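You operate a simulated robot arm through the tools that you are given. There is no shell and no other tool.

You are at the controls of a simulated robot arm. One attempt, no reset.

## Task
Put the green sleeve on top of the teal tin. Then take the grey bar from the blue tray and put it on the top of the low drawer unit. Then push the yellow drawer shut. Then fetch the felt pad with black grip and set it on the orange bench shelf. Then open the green bin lid. Do these in the order given. Set down upright: felt pad with black grip.

It is judged by the outcome, as a careful person would: the job done as asked, and still so three seconds after it is handed in. It fails if anything else is knocked over, pushed out of place, dropped, spilled or broken. A push-on lid holds only when it is set on centred and level and pressed home; a screw cap is set on level and turned clockwise until tight.

## Robot
A 7-joint arm with a fingered hand on a trunk, on a base that moves. Base frame: it is fixed to the floor where the robot stands at the start and does not move with it; the origin is under the middle of the robot, x ahead of it, y to its left, z up. Lengths are in m, angles in degrees, forces in N, time in s.
With the tool pointing down near the work surface it reaches from about 0.28 to 0.7 m from the robot's upright axis, wherever it stands. Its first joint turns from -166.0 to 166.0 degrees. Places, roughly: felt pad with black grip (7x5x7 cm) [0.9, 2.2, 0.9]; green bin lid [0.8, -4.4, 1]; green sleeve (4x4x5 cm) [0.1, -2, 0.9]; grey bar (3x11x3 cm) [1.8, -0.8, 0.9]; orange bench shelf [0.8, 1.9, 0.2]; teal tin (8x8x8 cm) [-0.4, -4.9, 0.9]; top of the low drawer unit [1.5, 0.2, 0.3]; yellow drawer [2.2, -0.7, 0.9]. Payload 3.4 kg.
The TCP is the grasp point between the finger pads, 0.025 m short of the fingertips. In the tool frame z runs along the fingers and y along their closing line. The gripper opens to 0.088 m; its body begins 0.029 m behind the TCP. The gripper is a hand of 3 fingers: y runs from the thumb to the fingers, the wrist lies at [-0.013, -0.106, -0.174] in the tool frame, and closing takes about 1.5 s.
Orientation is that of the tool frame in the base frame, as [roll, pitch, yaw] about the fixed x, y, z axes, in that order (R = Rz(yaw) Ry(pitch) Rx(roll)). With the fingers straight down and the wrist toward the robot, the tool's x, y and z point along [0, 1, 0], [1, 0, 0] and [0, 0, -1] of the base frame.

## Interface
- The arm moves only by the tool servo_tool. Its argument "motion" is text: rows parted by semicolons, each of 7 numbers parted by spaces: the shift along the base's x, y, z in cm, then the turn, a rotation vector about the base's x, y, z in degrees, then the opening, from 0 (shut) to 1 (fully open). In form: dx dy dz wx wy wz hand; .... A call has 1 to 20 rows; each row is the pose to reach, as a shift and turn from the pose commanded when the call began. A row lasts 0.2 s, in which the tool goes at most 0.05 m and 8.6 degrees; a call with a longer step from one row to the next is refused whole, and so is a gripper value outside its range. Where a pose cannot be reached the arm comes as near as it can. A force on the tool above 40 N (or 10 N above the force at the start of the call, whichever is more), or a blocked arm, ends the call early, and 0.2 s more pass. Each finger travels about 0.072 m/s and halts on what it meets, pressing with about 33 N; the grip force reading is that of the motor and also rises with nothing between the fingers. The clock runs only during rows and for 0.2 s after the last one: add rows that repeat a pose to give the fingers time. It gives the time, the measured TCP pose, the force on the tool (base axes), the opening and the grip force at its end, in the units of the frame above (readings bear some noise), with the torque about the TCP (base axes, N m) and any sound that the robot's microphone picked up.
- Cameras (640 x 400 px; columns grow to the right, rows downward): "scene" is now at [0.0306, 0.1451, 1.4036]; the picture's right is [-0.16, -0.99, 0.00], its down [-0.48, 0.08, -0.87] and it looks along [0.86, -0.14, -0.49] (base axes); focal length 268 px, centre (320, 200). "wrist" rides on the gripper at [0.058, -0.085, -0.099] in the tool frame; the picture's right is [-0.67, 0.35, -0.66], its down [-0.69, -0.63, 0.37] and it looks along [-0.29, 0.69, 0.66] (tool axes); focal length 261 px, centre (320, 200). There is no depth. A picture from a camera that has moved, and an enlarged one, comes with that camera's place and axes in the base frame and with its lens.
- camera(camera): a new picture of that camera. It takes no simulated time.
- move_column(by): slides the trunk up (or, below 0, down) by that many m; the arm and the scene camera ride with it, the base frame stays. It gives what a move gives, with no picture.
- drive_base(legs): drives the robot by 1 to 6 legs, each [ahead, left, turn to the left] in m, m and degrees, along the robot's own axes; the way and the turn of a leg run together, so that a leg with both is an arc; at most 1.5 m and 180 degrees a leg. The arm and the cameras ride along, it lands a little off, and it stops where it bumps. It gives what a move gives.
- hand_shape(shape): the hand has 3 fingers and takes this shape, open, in about a second: jaw (thumb against the fingers, like two jaws); tri (thumb and two fingers); tip (a fingertip pinch); poke (one finger out to press); point (the index stretched); flat (the hand flat); cup (the hand cupped); fist (a fist). The gripper value then closes the fingers along that shape, each until it touches; the sizes above hold for jaw. It gives what a move gives, with no picture.
- head_to(pan, tilt): turns the head with the scene camera to pan (to the left, within 155 degrees either way) and tilt (down, from -29 to 69), counted from straight ahead of the robot. It gives what a move gives.
- zoom(camera, box): a new picture of the part [left, top, right, bottom] of that camera's present view, enlarged. It takes no simulated time.
- job_done(): hands the job in; it is judged then, once.

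Nothing tells you exact positions but the pictures and the camera data. Unless the task says otherwise, let go and move clear before handing in.

The tools are called after "Call:" by a JSON object that holds its "name" and its "arguments". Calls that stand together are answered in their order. servo_tool: Moves the arm, as the interface text tells. Its arguments: {"type":"object","properties":{"motion":{"type":"string"}},"required":["motion"]} The other tools are called the same way: move_column (by) moves the trunk up or down; hand_shape (shape) gives the hand a shape; drive_base (legs) drives the base; head_to (pan, tilt) turns the head that bears the scene camera; camera (camera) takes a picture; zoom (camera, box) takes an enlarged picture of a part of a camera's view; job_done () hands the job in.

At the start:

```text
t: 0.0
eef_pos: [0.4462, 0.1341, 1.1042]
tool_rot: [-180.0, 0.0, 90.0]
wrist_force: [0.1, 0.3, 0.8]
wrist_torque: [-0.03, 0.03, -0.01]
width: 0.0875
finger_force: 0.0
shape: jaw
trunk travel left (down, up): [-0.4, 0.19]
robot x, y, heading: [-0.0008, 0.0003, -0.2]
head pan, tilt (commanded): [-9.2, 29.2]
```

scene: 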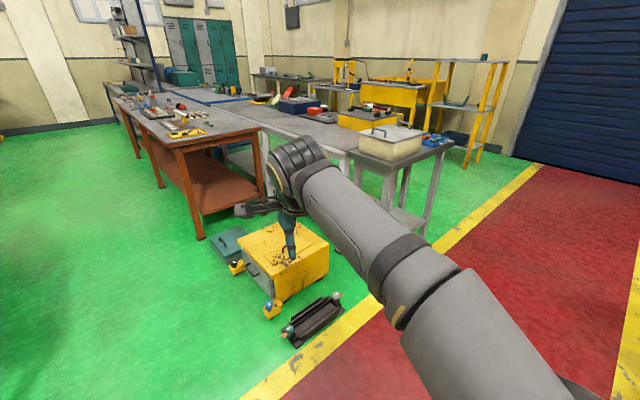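
wrist: 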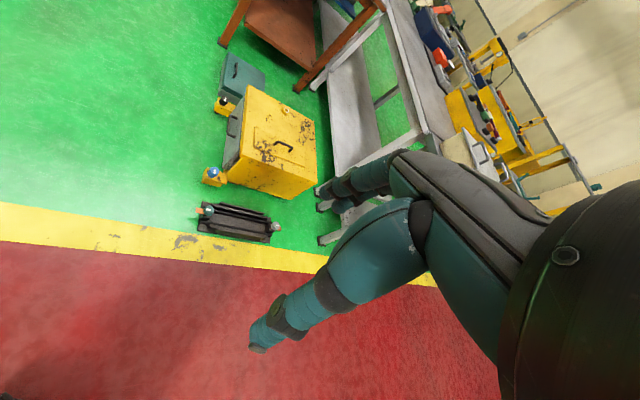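

I see a workshop: a yellow low drawer unit on the floor ahead, a grey workbench behind it, and an orange-brown bench to the left. I'll look around with the head first to locate the sleeve, tin and other things.

Call:
{"name": "head_to", "arguments": {"pan": -80, "tilt": 20}}

Call:
{"name": "camera", "arguments": {"camera": "scene"}}

```text
t: 1.4
eef_pos: [0.4464, 0.1337, 1.1056]
tool_rot: [-180.0, 0.0, 89.9]
wrist_force: [0.9, -0.7, 0.7]
wrist_torque: [-0.01, 0.0, -0.02]
width: 0.0874
finger_force: 0.2
shape: jaw
trunk travel left (down, up): [-0.4, 0.19]
robot x, y, heading: [-0.0024, 0.0005, -0.2]
head pan, tilt (commanded): [-80.0, 20.0]
```

```text
taken
camera scene: at [-0.0427, 0.0679, 1.4183], right [-0.98, -0.17, 0.0], down [-0.06, 0.34, -0.94], along [0.16, -0.93, -0.34], focal length 268 px, centre (320, 200)
```

scene: 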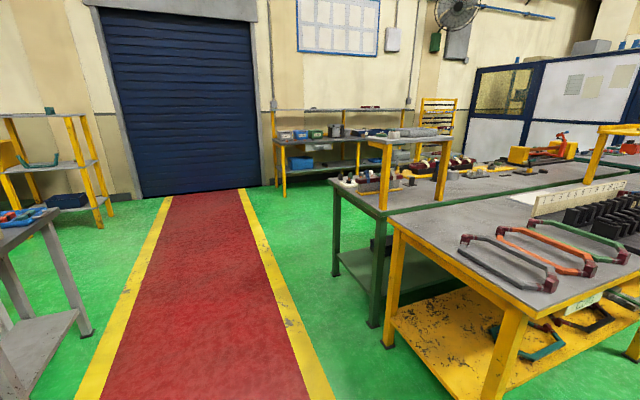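

The green-legged table to the right (robot's -y side) should hold the sleeve. I'll zoom in on that and on the far bench.

Call:
{"name": "zoom", "arguments": {"camera": "scene", "box": [320, 120, 480, 220]}}

Call:
{"name": "zoom", "arguments": {"camera": "scene", "box": [260, 90, 420, 190]}}

Call:
{"name": "zoom", "arguments": {"camera": "scene", "box": [420, 120, 640, 258]}}

```text
4.00 times, centred on (400, 170) of scene
camera zoom: at [-0.0427, 0.0679, 1.4183], right [-0.98, -0.17, 0.0], down [-0.06, 0.34, -0.94], along [0.16, -0.93, -0.34], focal length 1070 px, centre (0, 320)
```

zoom: 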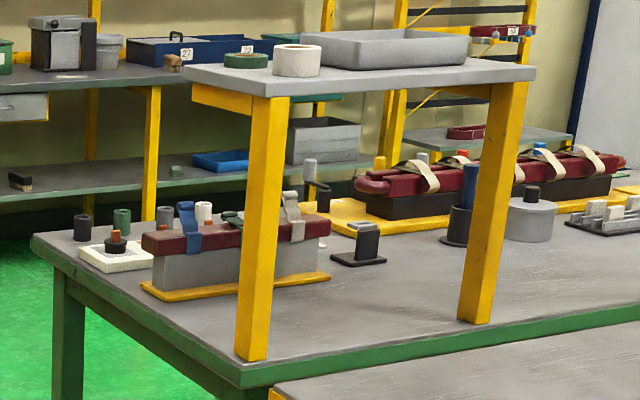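

```text
4.00 times, centred on (340, 140) of scene
camera zoom: at [-0.0427, 0.0679, 1.4183], right [-0.98, -0.17, 0.0], down [-0.06, 0.34, -0.94], along [0.16, -0.93, -0.34], focal length 1070 px, centre (240, 440)
```

zoom: 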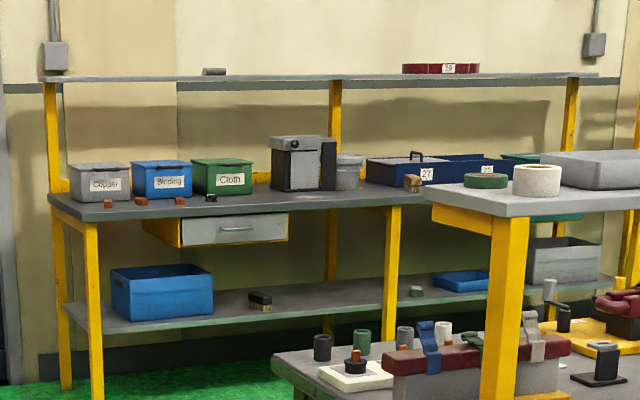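

```text
2.90 times, centred on (530, 189) of scene
camera zoom: at [-0.0427, 0.0679, 1.4183], right [-0.98, -0.17, 0.0], down [-0.06, 0.34, -0.94], along [0.16, -0.93, -0.34], focal length 775 px, centre (-289, 232)
```

zoom: 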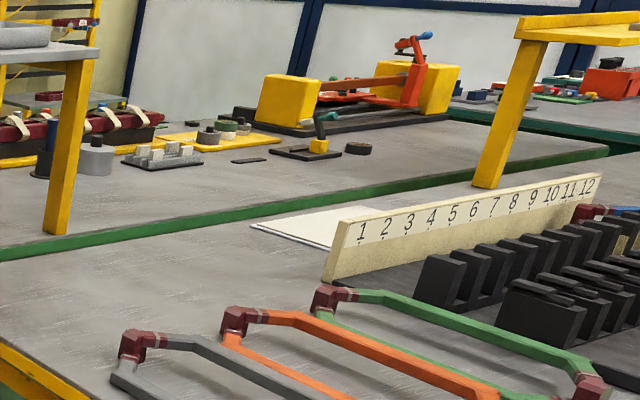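

The green sleeve is on the left rear corner of the green-legged table, about (0.07,-1.94,0.9). The teal tin and green "Cloth" bin are on the far wall bench. I'll look left and ahead before driving.

Call:
{"name": "head_to", "arguments": {"pan": 60, "tilt": 25}}

Call:
{"name": "camera", "arguments": {"camera": "scene"}}

Call:
{"name": "head_to", "arguments": {"pan": 0, "tilt": 30}}

Call:
{"name": "camera", "arguments": {"camera": "scene"}}

Call:
{"name": "head_to", "arguments": {"pan": -35, "tilt": 20}}

Call:
{"name": "camera", "arguments": {"camera": "scene"}}

Call:
{"name": "head_to", "arguments": {"pan": -130, "tilt": 35}}

Call:
{"name": "camera", "arguments": {"camera": "scene"}}

```text
t: 3.6
eef_pos: [0.446, 0.1331, 1.1045]
tool_rot: [180.0, 0.0, 90.0]
wrist_force: [-0.1, 0.3, 0.7]
wrist_torque: [-0.01, -0.02, 0.02]
width: 0.0877
finger_force: 0.0
shape: jaw
trunk travel left (down, up): [-0.4, 0.19]
robot x, y, heading: [0.0015, 0.0031, -0.2]
head pan, tilt (commanded): [60.0, 25.0]
```

```text
taken
camera scene: at [-0.0128, 0.2394, 1.4103], right [0.87, -0.5, 0.0], down [-0.21, -0.37, -0.91], along [0.45, 0.78, -0.42], focal length 268 px, centre (320, 200)
```

scene: 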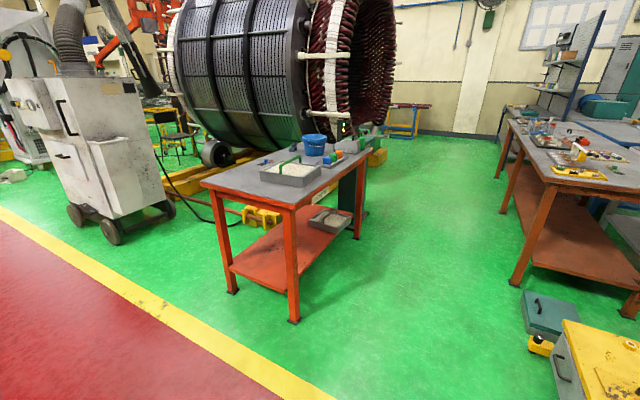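

```text
t: 5.0
eef_pos: [0.4464, 0.1322, 1.1054]
tool_rot: [-179.9, 0.0, 90.0]
wrist_force: [-0.2, 0.7, 0.0]
wrist_torque: [0.01, 0.0, -0.01]
width: 0.0876
finger_force: 0.1
shape: jaw
trunk travel left (down, up): [-0.4, 0.19]
robot x, y, heading: [0.001, -0.0004, 0.1]
head pan, tilt (commanded): [0.0, 30.0]
```

```text
taken
camera scene: at [0.0315, 0.1597, 1.4023], right [0.0, -1.0, 0.0], down [-0.5, 0.0, -0.87], along [0.87, 0.0, -0.5], focal length 268 px, centre (320, 200)
```

scene: 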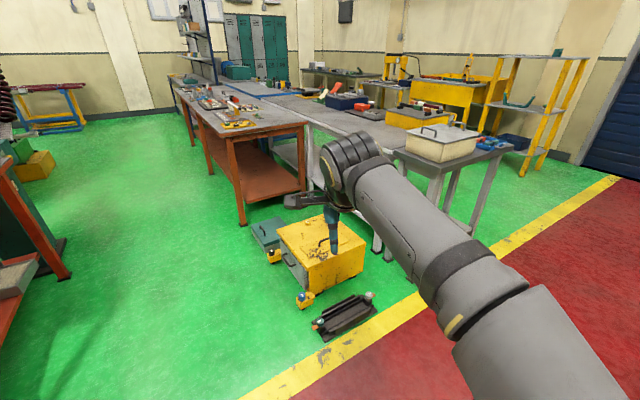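

```text
t: 6.0
eef_pos: [0.4452, 0.1319, 1.1044]
tool_rot: [-179.9, 0.0, 90.0]
wrist_force: [0.1, -0.7, -0.1]
wrist_torque: [0.02, -0.01, 0.0]
width: 0.0875
finger_force: 0.0
shape: jaw
trunk travel left (down, up): [-0.4, 0.19]
robot x, y, heading: [0.0036, -0.0003, 0.2]
head pan, tilt (commanded): [-35.0, 20.0]
```

```text
taken
camera scene: at [0.0174, 0.1063, 1.4183], right [-0.57, -0.82, 0.0], down [-0.28, 0.2, -0.94], along [0.77, -0.54, -0.34], focal length 268 px, centre (320, 200)
```

scene: 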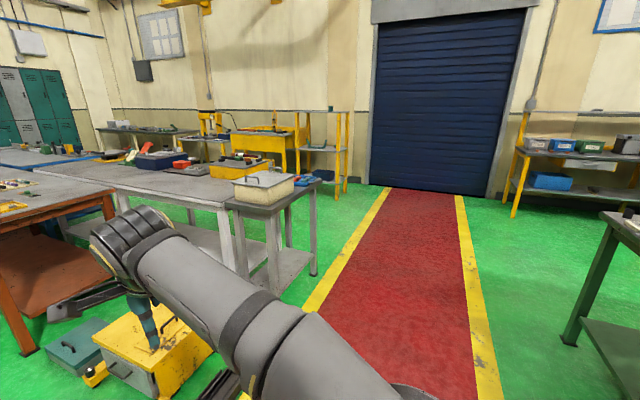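

```text
t: 7.7
eef_pos: [0.4451, 0.1324, 1.1043]
tool_rot: [-180.0, -0.1, 90.1]
wrist_force: [0.1, 1.4, 0.6]
wrist_torque: [0.02, -0.02, 0.01]
width: 0.0876
finger_force: 0.0
shape: jaw
trunk travel left (down, up): [-0.4, 0.19]
robot x, y, heading: [0.0013, -0.0004, -0.0]
head pan, tilt (commanded): [-130.0, 35.0]
```

```text
taken
camera scene: at [-0.1155, 0.0921, 1.3945], right [-0.77, 0.64, 0.0], down [0.37, 0.44, -0.82], along [-0.53, -0.63, -0.57], focal length 268 px, centre (320, 200)
```

scene: 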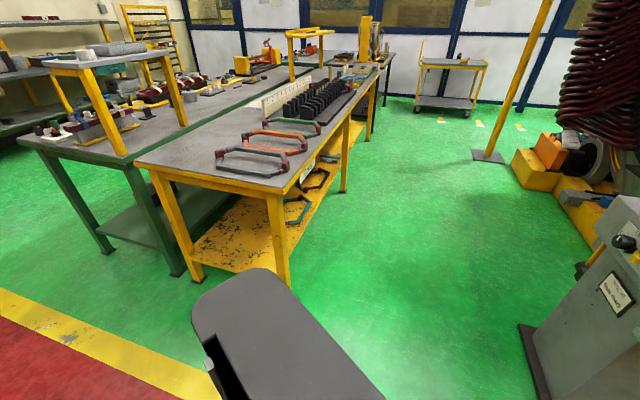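

The sleeve stands in a row of sleeves near the table's far-left corner. I'll drive around to the far side of that table, facing back at it, with the arm held up.

Call:
{"name": "drive_base", "arguments": {"legs": [[0.4, -1.1, 0], [0.45, -1.3, 0], [0, 0, 120]]}}

Call:
{"name": "head_to", "arguments": {"pan": 0, "tilt": 30}}

Call:
{"name": "camera", "arguments": {"camera": "scene"}}

```text
t: 25.0
eef_pos: [0.4765, -2.0584, 1.1049]
tool_rot: [180.0, -0.1, -154.0]
wrist_force: [-0.1, 0.5, 0.1]
wrist_torque: [0.01, -0.02, 0.0]
width: 0.0876
finger_force: 0.1
shape: jaw
trunk travel left (down, up): [-0.4, 0.19]
robot x, y, heading: [0.7896, -2.4009, 116.3]
head pan, tilt (commanded): [-130.0, 35.0]
```

```text
t: 27.1
eef_pos: [0.4757, -2.0576, 1.1044]
tool_rot: [179.9, 0.0, -154.0]
wrist_force: [0.4, 0.0, -0.4]
wrist_torque: [0.0, 0.02, -0.01]
width: 0.0875
finger_force: 0.0
shape: jaw
trunk travel left (down, up): [-0.4, 0.19]
robot x, y, heading: [0.7909, -2.3991, 116.0]
head pan, tilt (commanded): [0.0, 30.0]
```

```text
taken
camera scene: at [0.6369, -2.4408, 1.4023], right [0.9, 0.44, 0.0], down [0.22, -0.45, -0.87], along [-0.38, 0.78, -0.5], focal length 268 px, centre (320, 200)
```

scene: 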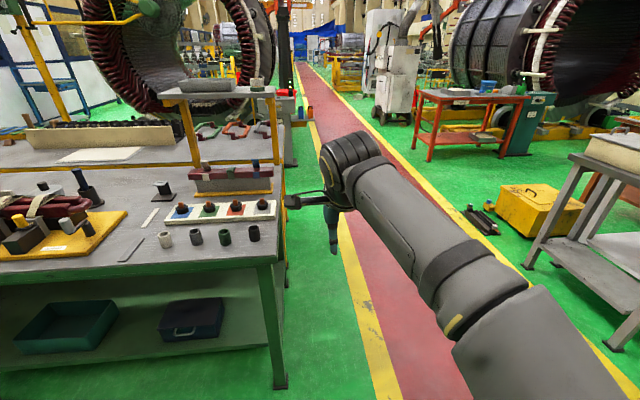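

The sleeves are in view: white, grey, green, black, left to right. Zooming for accurate positions.

Call:
{"name": "zoom", "arguments": {"camera": "scene", "box": [140, 175, 300, 275]}}

```text
4.00 times, centred on (220, 225) of scene
camera zoom: at [0.6369, -2.4408, 1.4023], right [0.9, 0.44, 0.0], down [0.22, -0.45, -0.87], along [-0.38, 0.78, -0.5], focal length 1070 px, centre (720, 100)
```

zoom: 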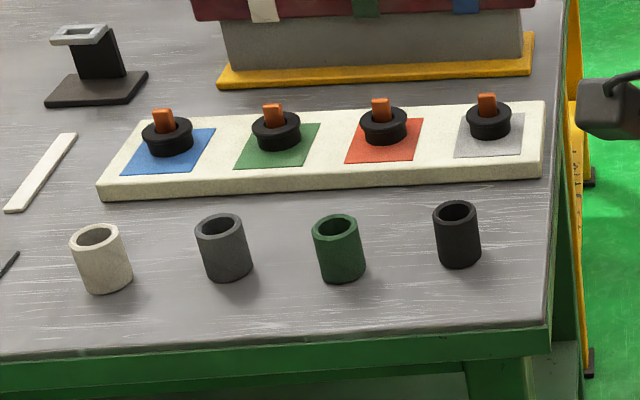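

The green sleeve is at about (0.07,-1.965). I'll strafe left so it's in front of the arm.

Call:
{"name": "drive_base", "arguments": {"legs": [[0.0, 0.33, 0], [0.15, 0, 3]]}}

Call:
{"name": "camera", "arguments": {"camera": "scene"}}

Call:
{"name": "camera", "arguments": {"camera": "wrist"}}

```text
t: 30.2
eef_pos: [0.0922, -2.0859, 1.1044]
tool_rot: [-179.9, 0.0, -151.4]
wrist_force: [0.2, -0.3, -0.1]
wrist_torque: [0.01, -0.03, -0.02]
width: 0.0876
finger_force: 0.1
shape: jaw
trunk travel left (down, up): [-0.4, 0.19]
robot x, y, heading: [0.4213, -2.4117, 118.7]
head pan, tilt (commanded): [0.0, 30.0]
```

```text
taken
camera scene: at [0.2703, -2.4616, 1.4023], right [0.88, 0.48, 0.0], down [0.24, -0.44, -0.87], along [-0.41, 0.76, -0.5], focal length 268 px, centre (320, 200)
```

scene: 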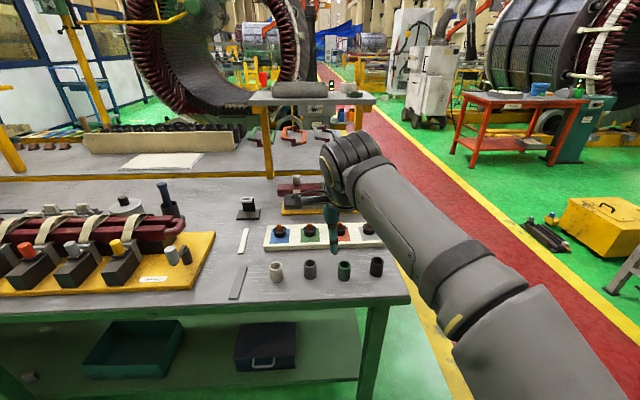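

```text
taken
camera wrist: at [0.0817, -2.1879, 1.2044], right [0.42, 0.63, 0.66], down [0.9, -0.22, -0.37], along [-0.08, 0.75, -0.66], focal length 261 px, centre (320, 200)
```

wrist: 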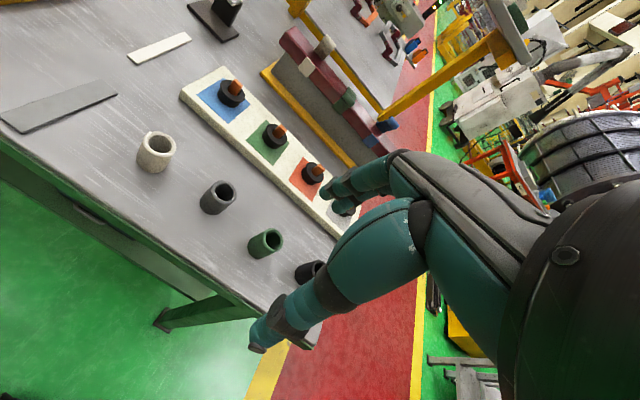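

Both cameras see the green sleeve; I'll zoom in on both for triangulation.

Call:
{"name": "zoom", "arguments": {"camera": "scene", "box": [264, 220, 424, 320]}}

Call:
{"name": "zoom", "arguments": {"camera": "wrist", "box": [186, 192, 346, 292]}}

```text
4.00 times, centred on (344, 270) of scene
camera zoom: at [0.2703, -2.4616, 1.4023], right [0.88, 0.48, 0.0], down [0.24, -0.44, -0.87], along [-0.41, 0.76, -0.5], focal length 1070 px, centre (224, -80)
```

zoom: 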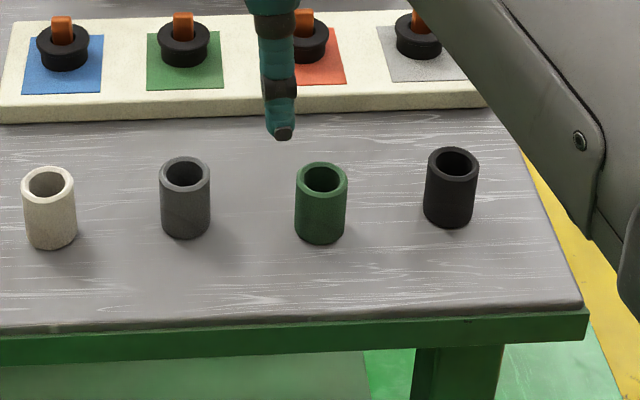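

```text
4.00 times, centred on (266, 242) of wrist
camera zoom: at [0.0817, -2.1879, 1.2044], right [0.42, 0.63, 0.66], down [0.9, -0.22, -0.37], along [-0.08, 0.75, -0.66], focal length 1043 px, centre (536, 32)
```

zoom: 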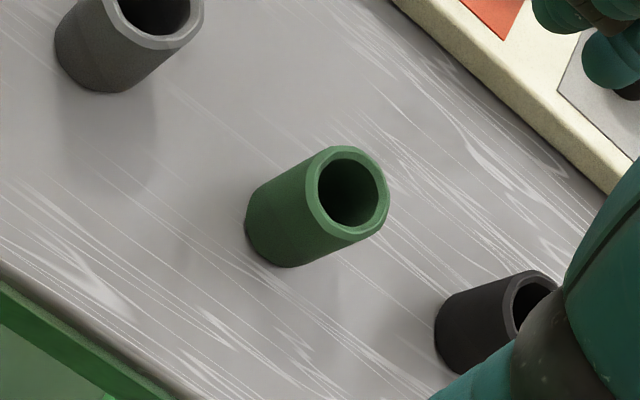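

Triangulation puts the sleeve's top centre at (0.076,-1.972,0.904), so the tabletop is about 0.854. Moving the open hand above it, then checking.

Call:
{"name": "servo_tool", "arguments": {"motion": "-0.5 3.8 0 0 0 0 1; -1.0 7.6 0 0 0 0 1; -1.6 11.4 0 0 0 0 1; -1.6 11.4 -4 0 0 0 1; -1.6 11.4 -8 0 0 0 1; -1.6 11.4 -11 0 0 0 1; -1.6 11.4 -11 0 0 0 1; -1.6 11.4 -11 0 0 0 1"}}

Call:
{"name": "camera", "arguments": {"camera": "wrist"}}

Call:
{"name": "zoom", "arguments": {"camera": "scene", "box": [264, 220, 424, 320]}}

```text
t: 32.0
eef_pos: [0.0754, -1.9723, 0.9947]
tool_rot: [180.0, 0.0, -151.4]
wrist_force: [0.3, -0.5, 0.1]
wrist_torque: [-0.01, 0.02, 0.0]
width: 0.0878
finger_force: 0.0
shape: jaw
trunk travel left (down, up): [-0.4, 0.19]
robot x, y, heading: [0.4264, -2.4145, 118.6]
head pan, tilt (commanded): [0.0, 30.0]
```

```text
taken
camera wrist: at [0.0642, -2.0735, 1.0941], right [0.42, 0.63, 0.66], down [0.9, -0.22, -0.37], along [-0.08, 0.75, -0.66], focal length 261 px, centre (320, 200)
```

wrist: 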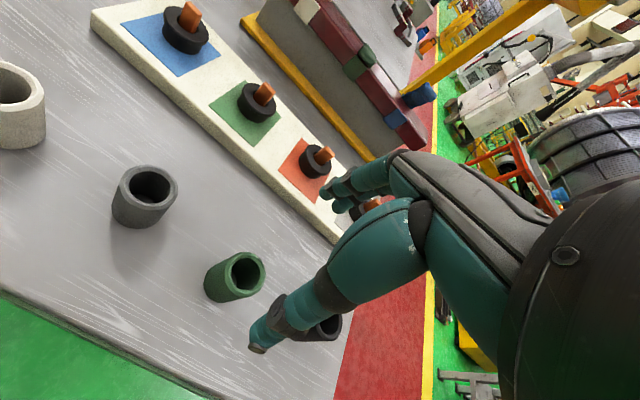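

```text
4.00 times, centred on (344, 270) of scene
camera zoom: at [0.2704, -2.4618, 1.4023], right [0.88, 0.48, 0.0], down [0.24, -0.44, -0.87], along [-0.41, 0.76, -0.5], focal length 1070 px, centre (224, -80)
```

zoom: 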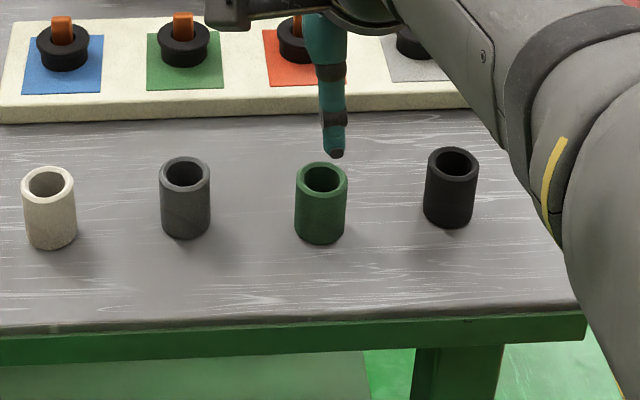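

The tool axis lines up with the sleeve's ring in the wrist view. Descending to grasp height and closing.

Call:
{"name": "servo_tool", "arguments": {"motion": "0 0 -4 0 0 0 1; 0 0 -8 0 0 0 1; 0 0 -10.6 0 0 0 1; 0 0 -10.6 0 0 0 1; 0 0 -10.6 0 0 0 0.8; 0 0 -10.6 0 0 0 0.6; 0 0 -10.6 0 0 0 0.4; 0 0 -10.6 0 0 0 0.2; 0 0 -10.6 0 0 0 0.1; 0 0 -10.6 0 0 0 0.1; 0 0 -10.6 0 0 0 0.1"}}

Call:
{"name": "camera", "arguments": {"camera": "wrist"}}

Call:
{"name": "zoom", "arguments": {"camera": "scene", "box": [264, 220, 424, 320]}}

```text
t: 34.4
eef_pos: [0.0745, -1.969, 0.8871]
tool_rot: [179.9, 0.0, -151.4]
wrist_force: [-0.4, -0.2, -0.6]
wrist_torque: [-0.02, -0.03, -0.02]
width: 0.0263
finger_force: 33.4
shape: jaw
trunk travel left (down, up): [-0.4, 0.19]
robot x, y, heading: [0.4233, -2.4109, 118.7]
head pan, tilt (commanded): [0.0, 30.0]
```

```text
taken
camera wrist: at [0.064, -2.0708, 0.9872], right [0.42, 0.63, 0.66], down [0.9, -0.22, -0.37], along [-0.08, 0.75, -0.66], focal length 261 px, centre (320, 200)
```

wrist: 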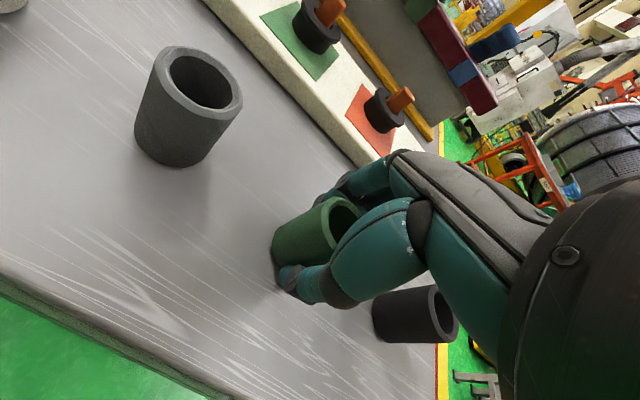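

```text
4.00 times, centred on (344, 270) of scene
camera zoom: at [0.2704, -2.4618, 1.4023], right [0.88, 0.48, 0.0], down [0.24, -0.44, -0.87], along [-0.41, 0.76, -0.5], focal length 1070 px, centre (224, -80)
```

zoom: 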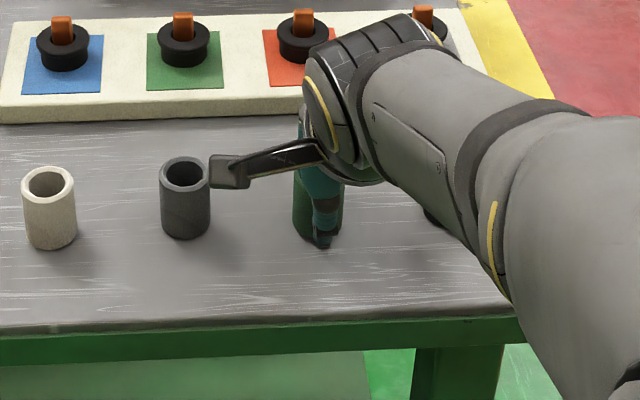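

The sleeve appears gripped (force 33 N). Lifting straight up and checking.

Call:
{"name": "servo_tool", "arguments": {"motion": "0 0 3 0 0 0 0.1; 0 0 7 0 0 0 0.1; 0 0 12 0 0 0 0.1; 0 0 17 0 0 0 0.1; 0 0 22 0 0 0 0.1; 0 0 22 0 0 0 0.1"}}

Call:
{"name": "camera", "arguments": {"camera": "wrist"}}

Call:
{"name": "camera", "arguments": {"camera": "scene"}}

```text
t: 35.8
eef_pos: [0.0775, -1.9712, 1.1103]
tool_rot: [-180.0, -0.1, -151.4]
wrist_force: [-0.5, -0.2, -0.2]
wrist_torque: [0.0, 0.03, -0.02]
width: 0.0259
finger_force: 32.9
shape: jaw
trunk travel left (down, up): [-0.4, 0.19]
robot x, y, heading: [0.4244, -2.4162, 118.8]
head pan, tilt (commanded): [0.0, 30.0]
```

```text
taken
camera wrist: at [0.0664, -2.0724, 1.2108], right [0.42, 0.63, 0.66], down [0.9, -0.22, -0.37], along [-0.08, 0.75, -0.66], focal length 261 px, centre (320, 200)
```

wrist: 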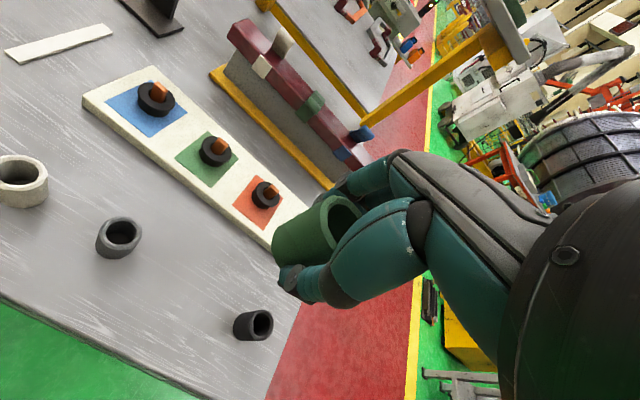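

```text
taken
camera scene: at [0.2704, -2.4618, 1.4023], right [0.88, 0.48, 0.0], down [0.24, -0.44, -0.87], along [-0.41, 0.76, -0.5], focal length 268 px, centre (320, 200)
```

scene: 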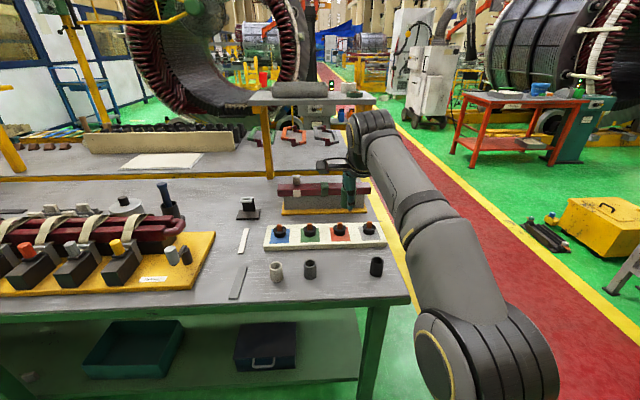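

The sleeve is held firmly. Next: back away from the table, turn around to face the wall bench with the teal tin and green bin, and look.

Call:
{"name": "drive_base", "arguments": {"legs": [[-0.5, 0, 0], [0, 0, 178]]}}

Call:
{"name": "head_to", "arguments": {"pan": -20, "tilt": 20}}

Call:
{"name": "camera", "arguments": {"camera": "scene"}}

```text
t: 46.3
eef_pos: [1.0459, -3.2659, 1.1096]
tool_rot: [-180.0, 0.0, 33.6]
wrist_force: [-0.5, -0.4, -0.4]
wrist_torque: [-0.02, 0.04, 0.0]
width: 0.0255
finger_force: 33.2
shape: jaw
trunk travel left (down, up): [-0.4, 0.19]
robot x, y, heading: [0.6619, -2.8552, -56.4]
head pan, tilt (commanded): [0.0, 30.0]
```

```text
t: 47.2
eef_pos: [1.0464, -3.2653, 1.1115]
tool_rot: [180.0, 0.0, 33.8]
wrist_force: [0.6, 0.9, -0.1]
wrist_torque: [-0.01, -0.02, -0.01]
width: 0.0253
finger_force: 33.3
shape: jaw
trunk travel left (down, up): [-0.4, 0.19]
robot x, y, heading: [0.6612, -2.8556, -56.1]
head pan, tilt (commanded): [-20.0, 20.0]
```

```text
taken
camera scene: at [0.7833, -2.8057, 1.4183], right [-0.97, -0.24, 0.0], down [-0.08, 0.33, -0.94], along [0.22, -0.91, -0.34], focal length 268 px, centre (320, 200)
```

scene: 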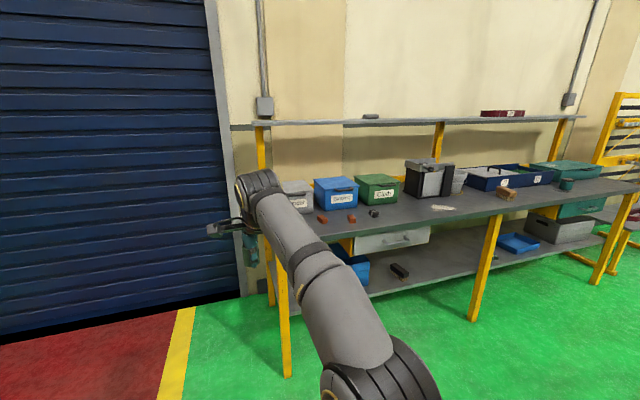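

I see a small teal tin at the right-hand end of the wall bench and the green "Cloth" bin. Zooming.

Call:
{"name": "zoom", "arguments": {"camera": "scene", "box": [440, 130, 640, 255]}}

Call:
{"name": "zoom", "arguments": {"camera": "scene", "box": [270, 150, 470, 275]}}

```text
3.20 times, centred on (540, 192) of scene
camera zoom: at [0.7833, -2.8057, 1.4183], right [-0.97, -0.24, 0.0], down [-0.08, 0.33, -0.94], along [0.22, -0.91, -0.34], focal length 856 px, centre (-384, 224)
```

zoom: 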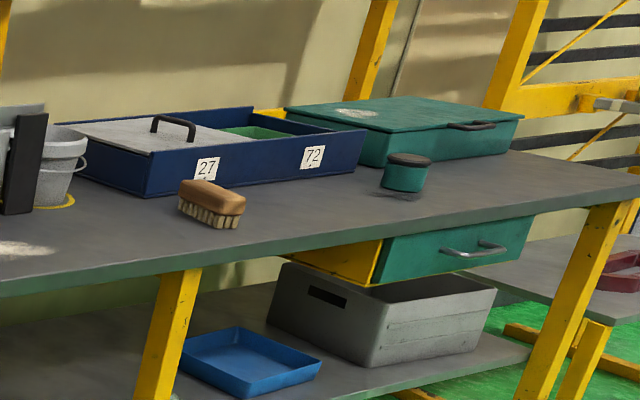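

```text
3.20 times, centred on (370, 212) of scene
camera zoom: at [0.7833, -2.8057, 1.4183], right [-0.97, -0.24, 0.0], down [-0.08, 0.33, -0.94], along [0.22, -0.91, -0.34], focal length 856 px, centre (160, 160)
```

zoom: 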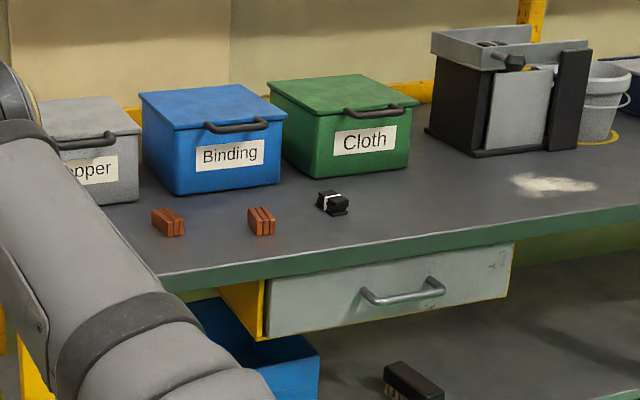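

The teal tin (grey lid) is about (-0.42,-4.90), some 20 cm in from the bench edge. I'll check the passage to the right before driving there.

Call:
{"name": "head_to", "arguments": {"pan": -65, "tilt": 25}}

Call:
{"name": "camera", "arguments": {"camera": "scene"}}

```text
t: 48.3
eef_pos: [1.0443, -3.2669, 1.1097]
tool_rot: [180.0, 0.0, 33.7]
wrist_force: [-0.7, 0.4, 0.1]
wrist_torque: [0.01, -0.02, 0.01]
width: 0.0253
finger_force: 33.1
shape: jaw
trunk travel left (down, up): [-0.4, 0.19]
robot x, y, heading: [0.6584, -2.854, -56.5]
head pan, tilt (commanded): [-65.0, 25.0]
```

```text
taken
camera scene: at [0.7134, -2.794, 1.4103], right [-0.85, 0.52, 0.0], down [0.22, 0.36, -0.91], along [-0.47, -0.77, -0.42], focal length 268 px, centre (320, 200)
```

scene: 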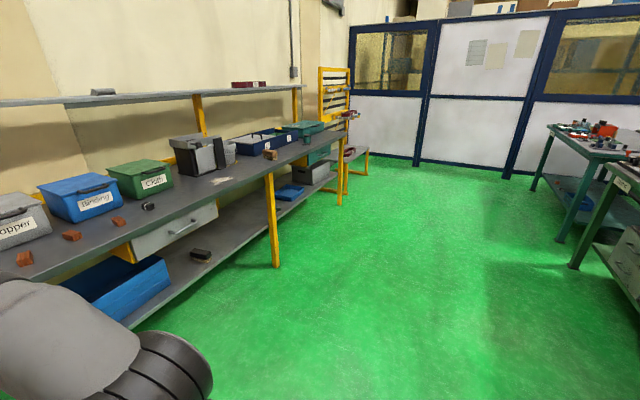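

The passage is clear. Driving to a stand-off in front of the tin.

Call:
{"name": "drive_base", "arguments": {"legs": [[0.1, -1.04, 0], [0.1, -1.04, -2.8]]}}

Call:
{"name": "head_to", "arguments": {"pan": 10, "tilt": 30}}

Call:
{"name": "camera", "arguments": {"camera": "scene"}}

```text
t: 58.6
eef_pos: [-0.6011, -4.5781, 1.1106]
tool_rot: [179.9, 0.0, 30.8]
wrist_force: [-0.4, -0.3, 0.2]
wrist_torque: [-0.01, 0.01, 0.04]
width: 0.0254
finger_force: 32.6
shape: jaw
trunk travel left (down, up): [-0.4, 0.19]
robot x, y, heading: [-0.9624, -4.1496, -59.4]
head pan, tilt (commanded): [-65.0, 25.0]
```

```text
t: 60.1
eef_pos: [-0.6006, -4.5766, 1.1101]
tool_rot: [-180.0, -0.1, 30.8]
wrist_force: [-0.1, 0.3, -1.5]
wrist_torque: [0.01, -0.05, 0.01]
width: 0.0255
finger_force: 32.9
shape: jaw
trunk travel left (down, up): [-0.4, 0.19]
robot x, y, heading: [-0.9635, -4.1452, -58.9]
head pan, tilt (commanded): [10.0, 30.0]
```

```text
taken
camera scene: at [-0.798, -4.0808, 1.4023], right [-0.76, -0.65, 0.0], down [-0.33, 0.38, -0.87], along [0.57, -0.66, -0.5], focal length 268 px, centre (320, 200)
```

scene: 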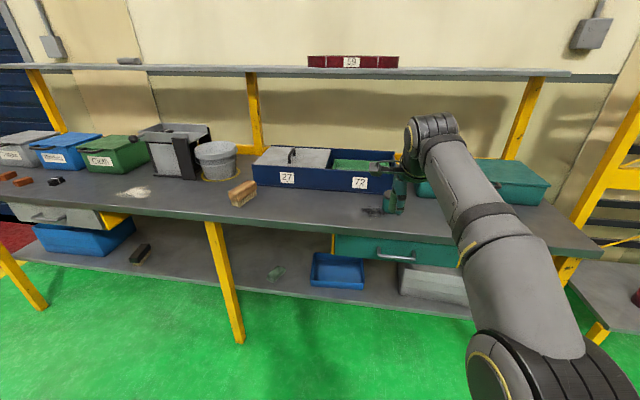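

The tin is partly behind the hand from here. Zooming in.

Call:
{"name": "zoom", "arguments": {"camera": "scene", "box": [330, 140, 490, 240]}}

Call:
{"name": "camera", "arguments": {"camera": "wrist"}}

```text
4.00 times, centred on (410, 190) of scene
camera zoom: at [-0.798, -4.0808, 1.4023], right [-0.76, -0.65, 0.0], down [-0.33, 0.38, -0.87], along [0.57, -0.66, -0.5], focal length 1070 px, centre (-40, 240)
```

zoom: 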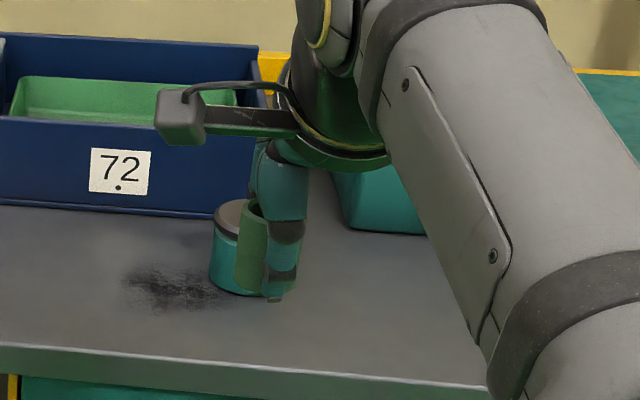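

```text
taken
camera wrist: at [-0.5948, -4.4734, 1.2105], right [-0.4, -0.64, 0.66], down [-0.91, 0.19, -0.37], along [0.11, -0.74, -0.66], focal length 261 px, centre (320, 200)
```

wrist: 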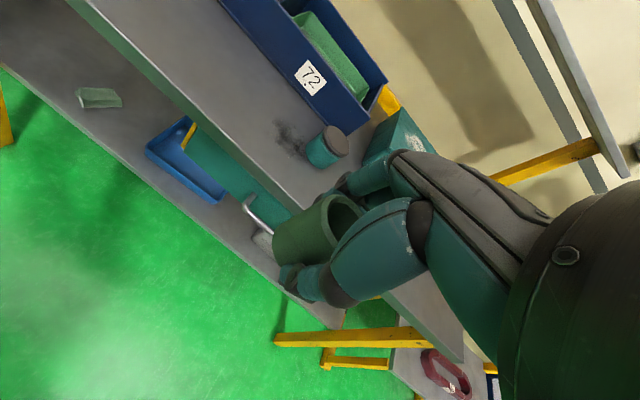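

Call:
{"name": "zoom", "arguments": {"camera": "wrist", "box": [250, 90, 410, 190]}}

Call:
{"name": "head_to", "arguments": {"pan": 35, "tilt": 35}}

Call:
{"name": "camera", "arguments": {"camera": "scene"}}

```text
4.00 times, centred on (330, 140) of wrist
camera zoom: at [-0.5948, -4.4734, 1.2105], right [-0.4, -0.64, 0.66], down [-0.91, 0.19, -0.37], along [0.11, -0.74, -0.66], focal length 1043 px, centre (280, 440)
```

zoom: 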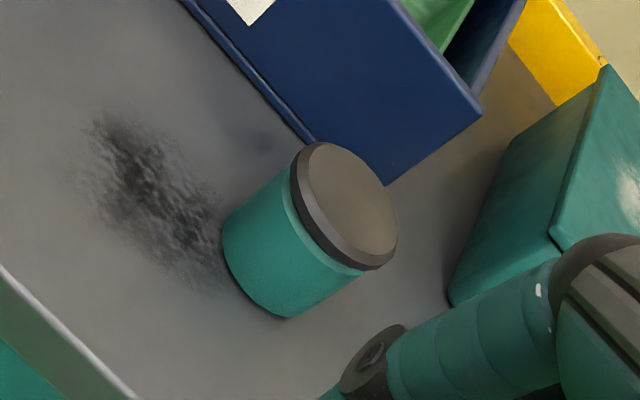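

```text
t: 61.0
eef_pos: [-0.6003, -4.576, 1.1103]
tool_rot: [180.0, 0.0, 30.7]
wrist_force: [-0.1, 0.1, -0.5]
wrist_torque: [0.01, 0.0, 0.01]
width: 0.0255
finger_force: 32.5
shape: jaw
trunk travel left (down, up): [-0.4, 0.19]
robot x, y, heading: [-0.9626, -4.1446, -58.9]
head pan, tilt (commanded): [35.0, 35.0]
```

```text
taken
camera scene: at [-0.7768, -4.0485, 1.3945], right [-0.41, -0.91, 0.0], down [-0.52, 0.24, -0.82], along [0.75, -0.34, -0.57], focal length 268 px, centre (320, 200)
```

scene: 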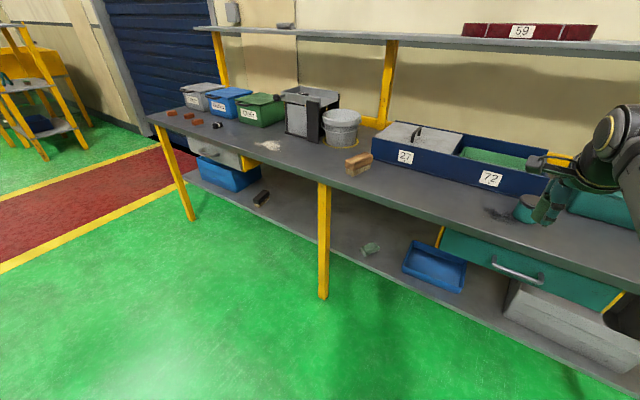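

Call:
{"name": "zoom", "arguments": {"camera": "scene", "box": [445, 150, 605, 250]}}

```text
4.00 times, centred on (525, 200) of scene
camera zoom: at [-0.7768, -4.0485, 1.3945], right [-0.41, -0.91, 0.0], down [-0.52, 0.24, -0.82], along [0.75, -0.34, -0.57], focal length 1070 px, centre (-500, 200)
```

zoom: 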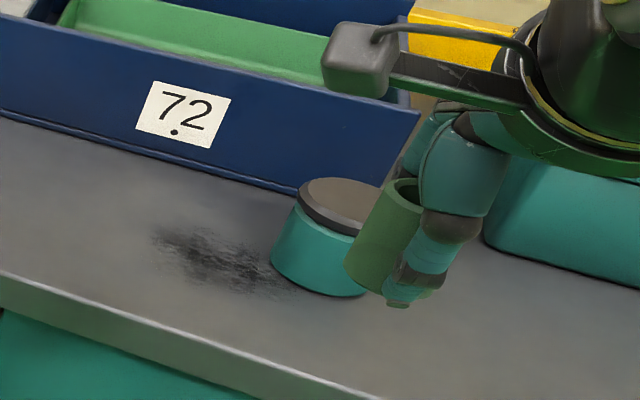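

Combining views, the tin's lid top is near (-0.44,-4.93,0.92). I'll drive forward 0.3 m so it comes within reach.

Call:
{"name": "drive_base", "arguments": {"legs": [[0.3, 0, 0]]}}

Call:
{"name": "camera", "arguments": {"camera": "wrist"}}

Call:
{"name": "camera", "arguments": {"camera": "scene"}}

```text
t: 63.0
eef_pos: [-0.4438, -4.8407, 1.1109]
tool_rot: [179.9, 0.0, 30.9]
wrist_force: [0.5, 0.1, 0.3]
wrist_torque: [0.01, 0.04, 0.03]
width: 0.0256
finger_force: 32.9
shape: jaw
trunk travel left (down, up): [-0.4, 0.19]
robot x, y, heading: [-0.8054, -4.4086, -59.3]
head pan, tilt (commanded): [35.0, 35.0]
```

```text
taken
camera wrist: at [-0.438, -4.7376, 1.2104], right [-0.4, -0.64, 0.66], down [-0.91, 0.19, -0.37], along [0.11, -0.74, -0.66], focal length 261 px, centre (320, 200)
```

wrist: 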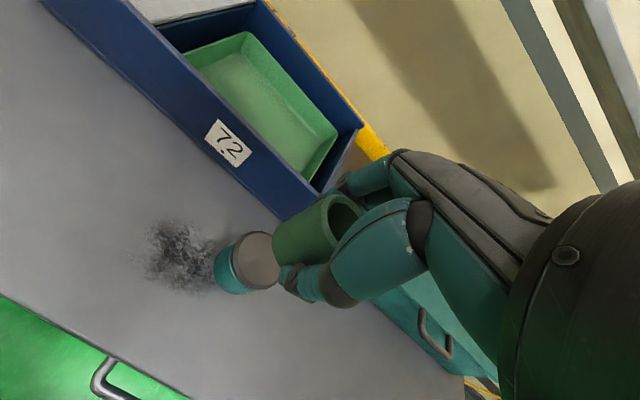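

```text
taken
camera scene: at [-0.6195, -4.3124, 1.3945], right [-0.41, -0.91, 0.0], down [-0.52, 0.24, -0.82], along [0.75, -0.34, -0.57], focal length 268 px, centre (320, 200)
```

scene: 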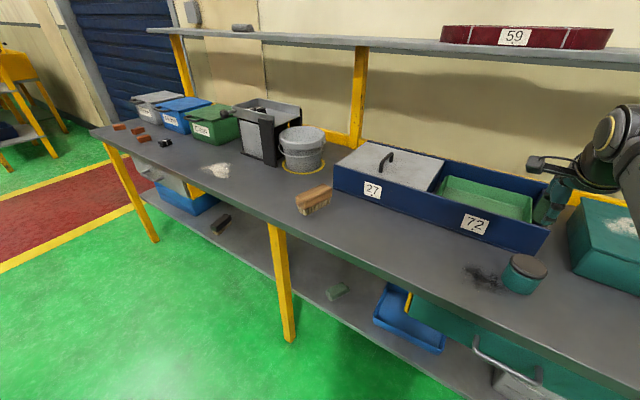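

Call:
{"name": "zoom", "arguments": {"camera": "scene", "box": [445, 220, 605, 320]}}

Call:
{"name": "zoom", "arguments": {"camera": "wrist", "box": [170, 200, 330, 300]}}

```text
4.00 times, centred on (525, 270) of scene
camera zoom: at [-0.6195, -4.3124, 1.3945], right [-0.41, -0.91, 0.0], down [-0.52, 0.24, -0.82], along [0.75, -0.34, -0.57], focal length 1070 px, centre (-500, -80)
```

zoom: 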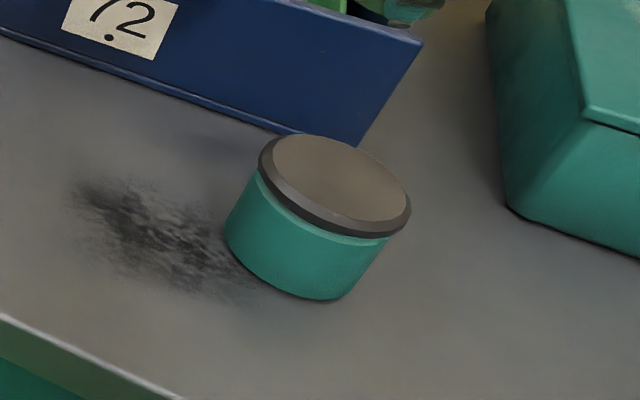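

```text
4.00 times, centred on (250, 250) of wrist
camera zoom: at [-0.438, -4.7376, 1.2104], right [-0.4, -0.64, 0.66], down [-0.91, 0.19, -0.37], along [0.11, -0.74, -0.66], focal length 1043 px, centre (600, 0)
```

zoom: 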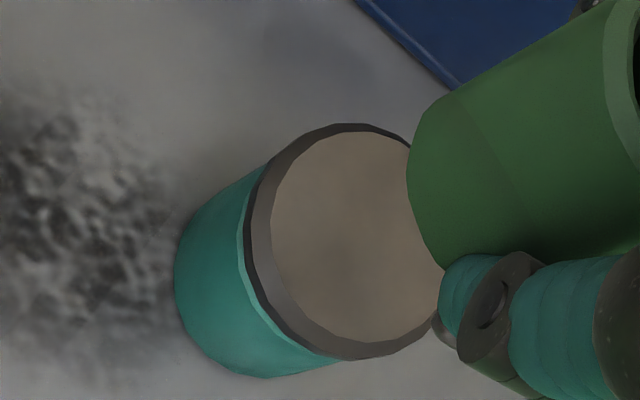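

The lid top is at (-0.441,-4.911,0.928). Moving the sleeve above it and pausing just above to check.

Call:
{"name": "servo_tool", "arguments": {"motion": "0.1 -3.5 0 0 0 0 0.1; 0.2 -7.0 0 0 0 0 0.1; 0.2 -7.0 -4 0 0 0 0.1; 0.2 -7.0 -8 0 0 0 0.1; 0.2 -7.0 -12 0 0 0 0.1; 0.2 -7.0 -13 0 0 0 0.1; 0.2 -7.0 -13 0 0 0 0.1; 0.2 -7.0 -13 0 0 0 0.1"}}

Call:
{"name": "camera", "arguments": {"camera": "wrist"}}

Call:
{"name": "zoom", "arguments": {"camera": "scene", "box": [445, 220, 605, 320]}}

```text
t: 64.8
eef_pos: [-0.4436, -4.91, 0.9809]
tool_rot: [-180.0, 0.0, 30.7]
wrist_force: [-0.1, 0.0, -0.3]
wrist_torque: [-0.02, 0.01, 0.01]
width: 0.0249
finger_force: 32.7
shape: jaw
trunk travel left (down, up): [-0.4, 0.19]
robot x, y, heading: [-0.8103, -4.4094, -59.3]
head pan, tilt (commanded): [35.0, 35.0]
```

```text
taken
camera wrist: at [-0.438, -4.8062, 1.081], right [-0.4, -0.64, 0.66], down [-0.91, 0.19, -0.37], along [0.11, -0.74, -0.66], focal length 261 px, centre (320, 200)
```

wrist: 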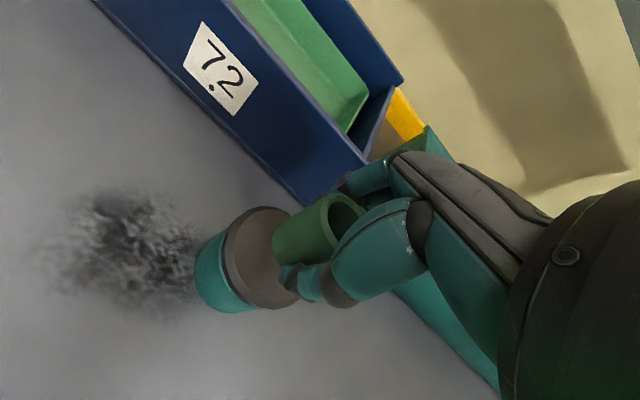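

```text
4.00 times, centred on (525, 270) of scene
camera zoom: at [-0.6196, -4.3123, 1.3945], right [-0.41, -0.91, 0.0], down [-0.52, 0.24, -0.82], along [0.75, -0.34, -0.57], focal length 1070 px, centre (-500, -80)
```

zoom: 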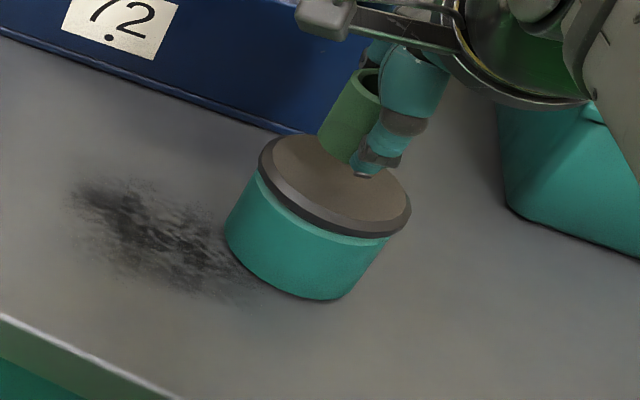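

The sleeve is about 2 cm above the lid centre. Lowering in small steps until contact.

Call:
{"name": "servo_tool", "arguments": {"motion": "0 0 -0.6 0 0 0 0.1; 0 0 -1.2 0 0 0 0.1; 0 0 -1.5 0 0 0 0.1; 0 0 -1.7 0 0 0 0.1; 0 0 -1.7 0 0 0 0.1"}}

Call:
{"name": "zoom", "arguments": {"camera": "scene", "box": [445, 220, 605, 320]}}

Call:
{"name": "zoom", "arguments": {"camera": "wrist", "box": [170, 170, 410, 320]}}

```text
t: 66.0
eef_pos: [-0.4425, -4.9097, 0.9635]
tool_rot: [-179.9, 0.1, 30.7]
wrist_force: [0.0, 0.8, -0.1]
wrist_torque: [0.0, 0.0, -0.02]
width: 0.0252
finger_force: 33.1
shape: jaw
trunk travel left (down, up): [-0.4, 0.19]
robot x, y, heading: [-0.8024, -4.4072, -59.3]
head pan, tilt (commanded): [35.0, 35.0]
```

```text
4.00 times, centred on (525, 270) of scene
camera zoom: at [-0.6196, -4.3123, 1.3945], right [-0.41, -0.91, 0.0], down [-0.52, 0.24, -0.82], along [0.75, -0.34, -0.57], focal length 1070 px, centre (-500, -80)
```

zoom: 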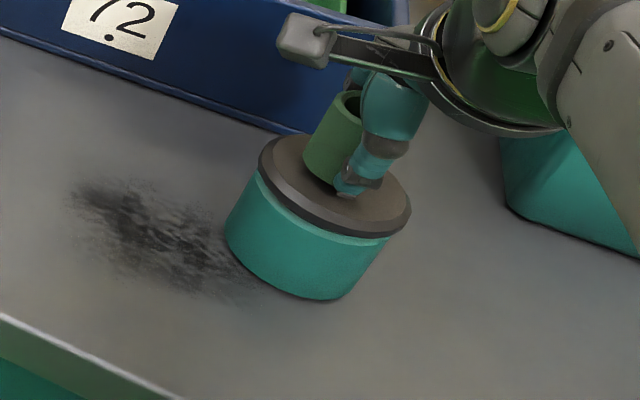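

```text
2.67 times, centred on (290, 245) of wrist
camera zoom: at [-0.4369, -4.8067, 1.0633], right [-0.4, -0.64, 0.66], down [-0.91, 0.19, -0.37], along [0.11, -0.74, -0.66], focal length 695 px, centre (400, 80)
```

zoom: 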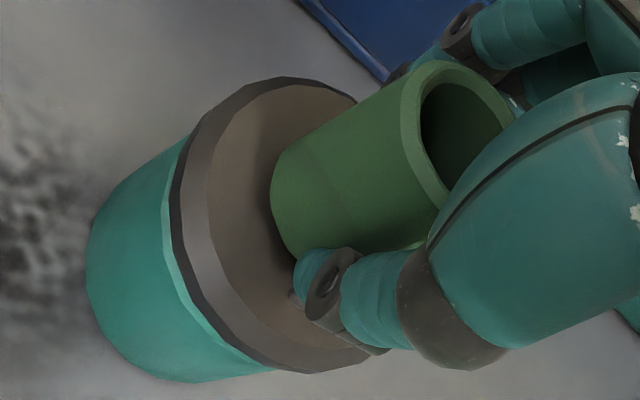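

Call:
{"name": "servo_tool", "arguments": {"motion": "0 0 -0.2 0 0 0 0.1; 0 0 -0.4 0 0 0 0.1; 0 0 -0.4 0 0 0 0.1"}}

Call:
{"name": "zoom", "arguments": {"camera": "scene", "box": [485, 230, 585, 292]}}

```text
t: 66.8
eef_pos: [-0.4419, -4.9098, 0.9593]
tool_rot: [-180.0, 0.0, 30.8]
wrist_force: [0.7, 0.3, -0.7]
wrist_torque: [-0.04, -0.02, 0.03]
width: 0.0252
finger_force: 32.9
shape: jaw
trunk travel left (down, up): [-0.4, 0.19]
robot x, y, heading: [-0.8044, -4.4081, -59.1]
head pan, tilt (commanded): [35.0, 35.0]
```

```text
6.40 times, centred on (535, 261) of scene
camera zoom: at [-0.6196, -4.3123, 1.3945], right [-0.41, -0.91, 0.0], down [-0.52, 0.24, -0.82], along [0.75, -0.34, -0.57], focal length 1712 px, centre (-1056, -190)
```

zoom: 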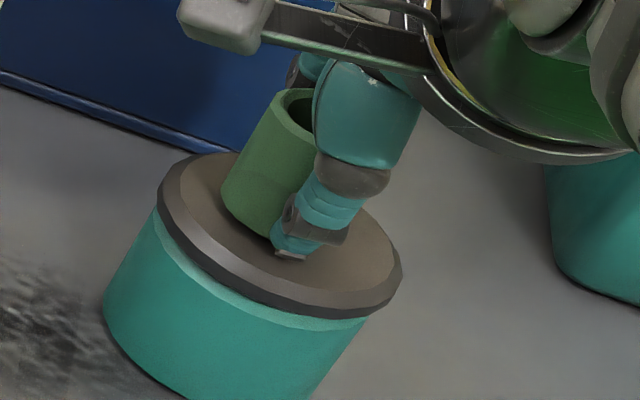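

Call:
{"name": "servo_tool", "arguments": {"motion": "0 0 -0.2 0 0 0 0.1; 0 0 -0.3 0 0 0 0.1; 0 0 -0.3 0 0 0 0.1"}}

Call:
{"name": "zoom", "arguments": {"camera": "scene", "box": [485, 230, 585, 292]}}

```text
t: 67.6
eef_pos: [-0.4418, -4.9105, 0.9565]
tool_rot: [-180.0, 0.0, 30.7]
wrist_force: [-0.1, -0.2, 0.4]
wrist_torque: [0.02, -0.01, 0.0]
width: 0.0254
finger_force: 33.2
shape: jaw
trunk travel left (down, up): [-0.4, 0.19]
robot x, y, heading: [-0.8096, -4.409, -59.4]
head pan, tilt (commanded): [35.0, 35.0]
```

```text
6.40 times, centred on (535, 261) of scene
camera zoom: at [-0.6196, -4.3123, 1.3945], right [-0.41, -0.91, 0.0], down [-0.52, 0.24, -0.82], along [0.75, -0.34, -0.57], focal length 1712 px, centre (-1056, -190)
```

zoom: 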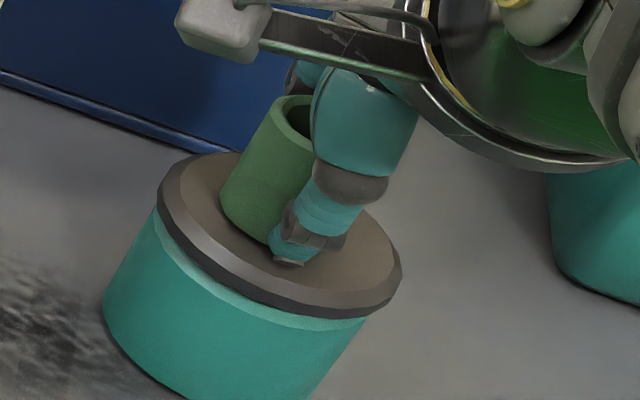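

Call:
{"name": "servo_tool", "arguments": {"motion": "0 0 -0.15 0 0 0 0.1; 0 0 -0.3 0 0 0 0.1; 0 0 -0.3 0 0 0 0.1"}}

Call:
{"name": "zoom", "arguments": {"camera": "scene", "box": [485, 230, 585, 292]}}

Call:
{"name": "zoom", "arguments": {"camera": "wrist", "box": [210, 180, 370, 280]}}

```text
t: 68.4
eef_pos: [-0.4422, -4.9109, 0.9559]
tool_rot: [179.9, 0.0, 30.7]
wrist_force: [-0.3, 0.0, 8.4]
wrist_torque: [-0.08, -0.09, -0.01]
width: 0.0255
finger_force: 32.5
shape: jaw
trunk travel left (down, up): [-0.4, 0.19]
robot x, y, heading: [-0.8066, -4.4114, -59.2]
head pan, tilt (commanded): [35.0, 35.0]
```

```text
6.40 times, centred on (535, 261) of scene
camera zoom: at [-0.6203, -4.3115, 1.3946], right [-0.41, -0.91, 0.0], down [-0.52, 0.24, -0.82], along [0.75, -0.34, -0.57], focal length 1712 px, centre (-1056, -190)
```

zoom: 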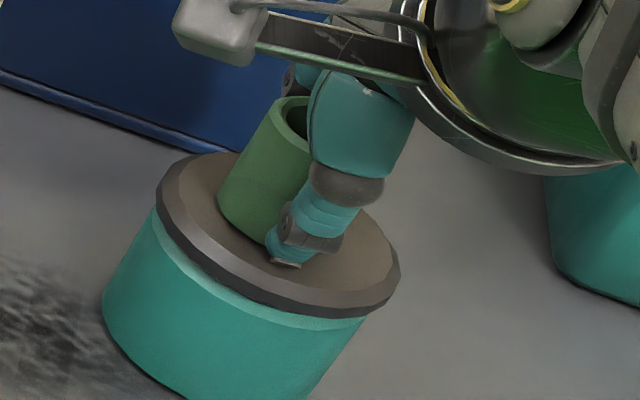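

```text
4.00 times, centred on (290, 230) of wrist
camera zoom: at [-0.4362, -4.807, 1.0555], right [-0.4, -0.64, 0.66], down [-0.91, 0.19, -0.37], along [0.11, -0.74, -0.66], focal length 1043 px, centre (440, 80)
```

zoom: 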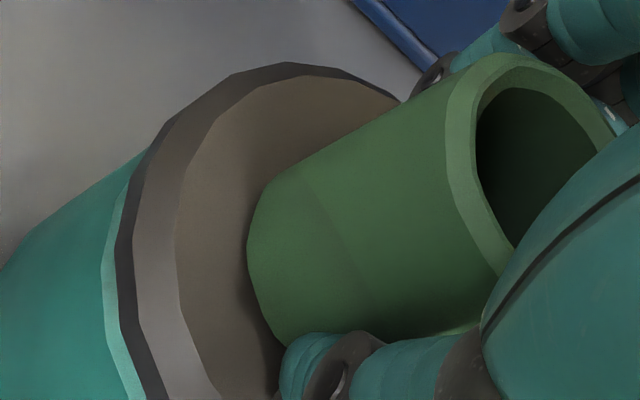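

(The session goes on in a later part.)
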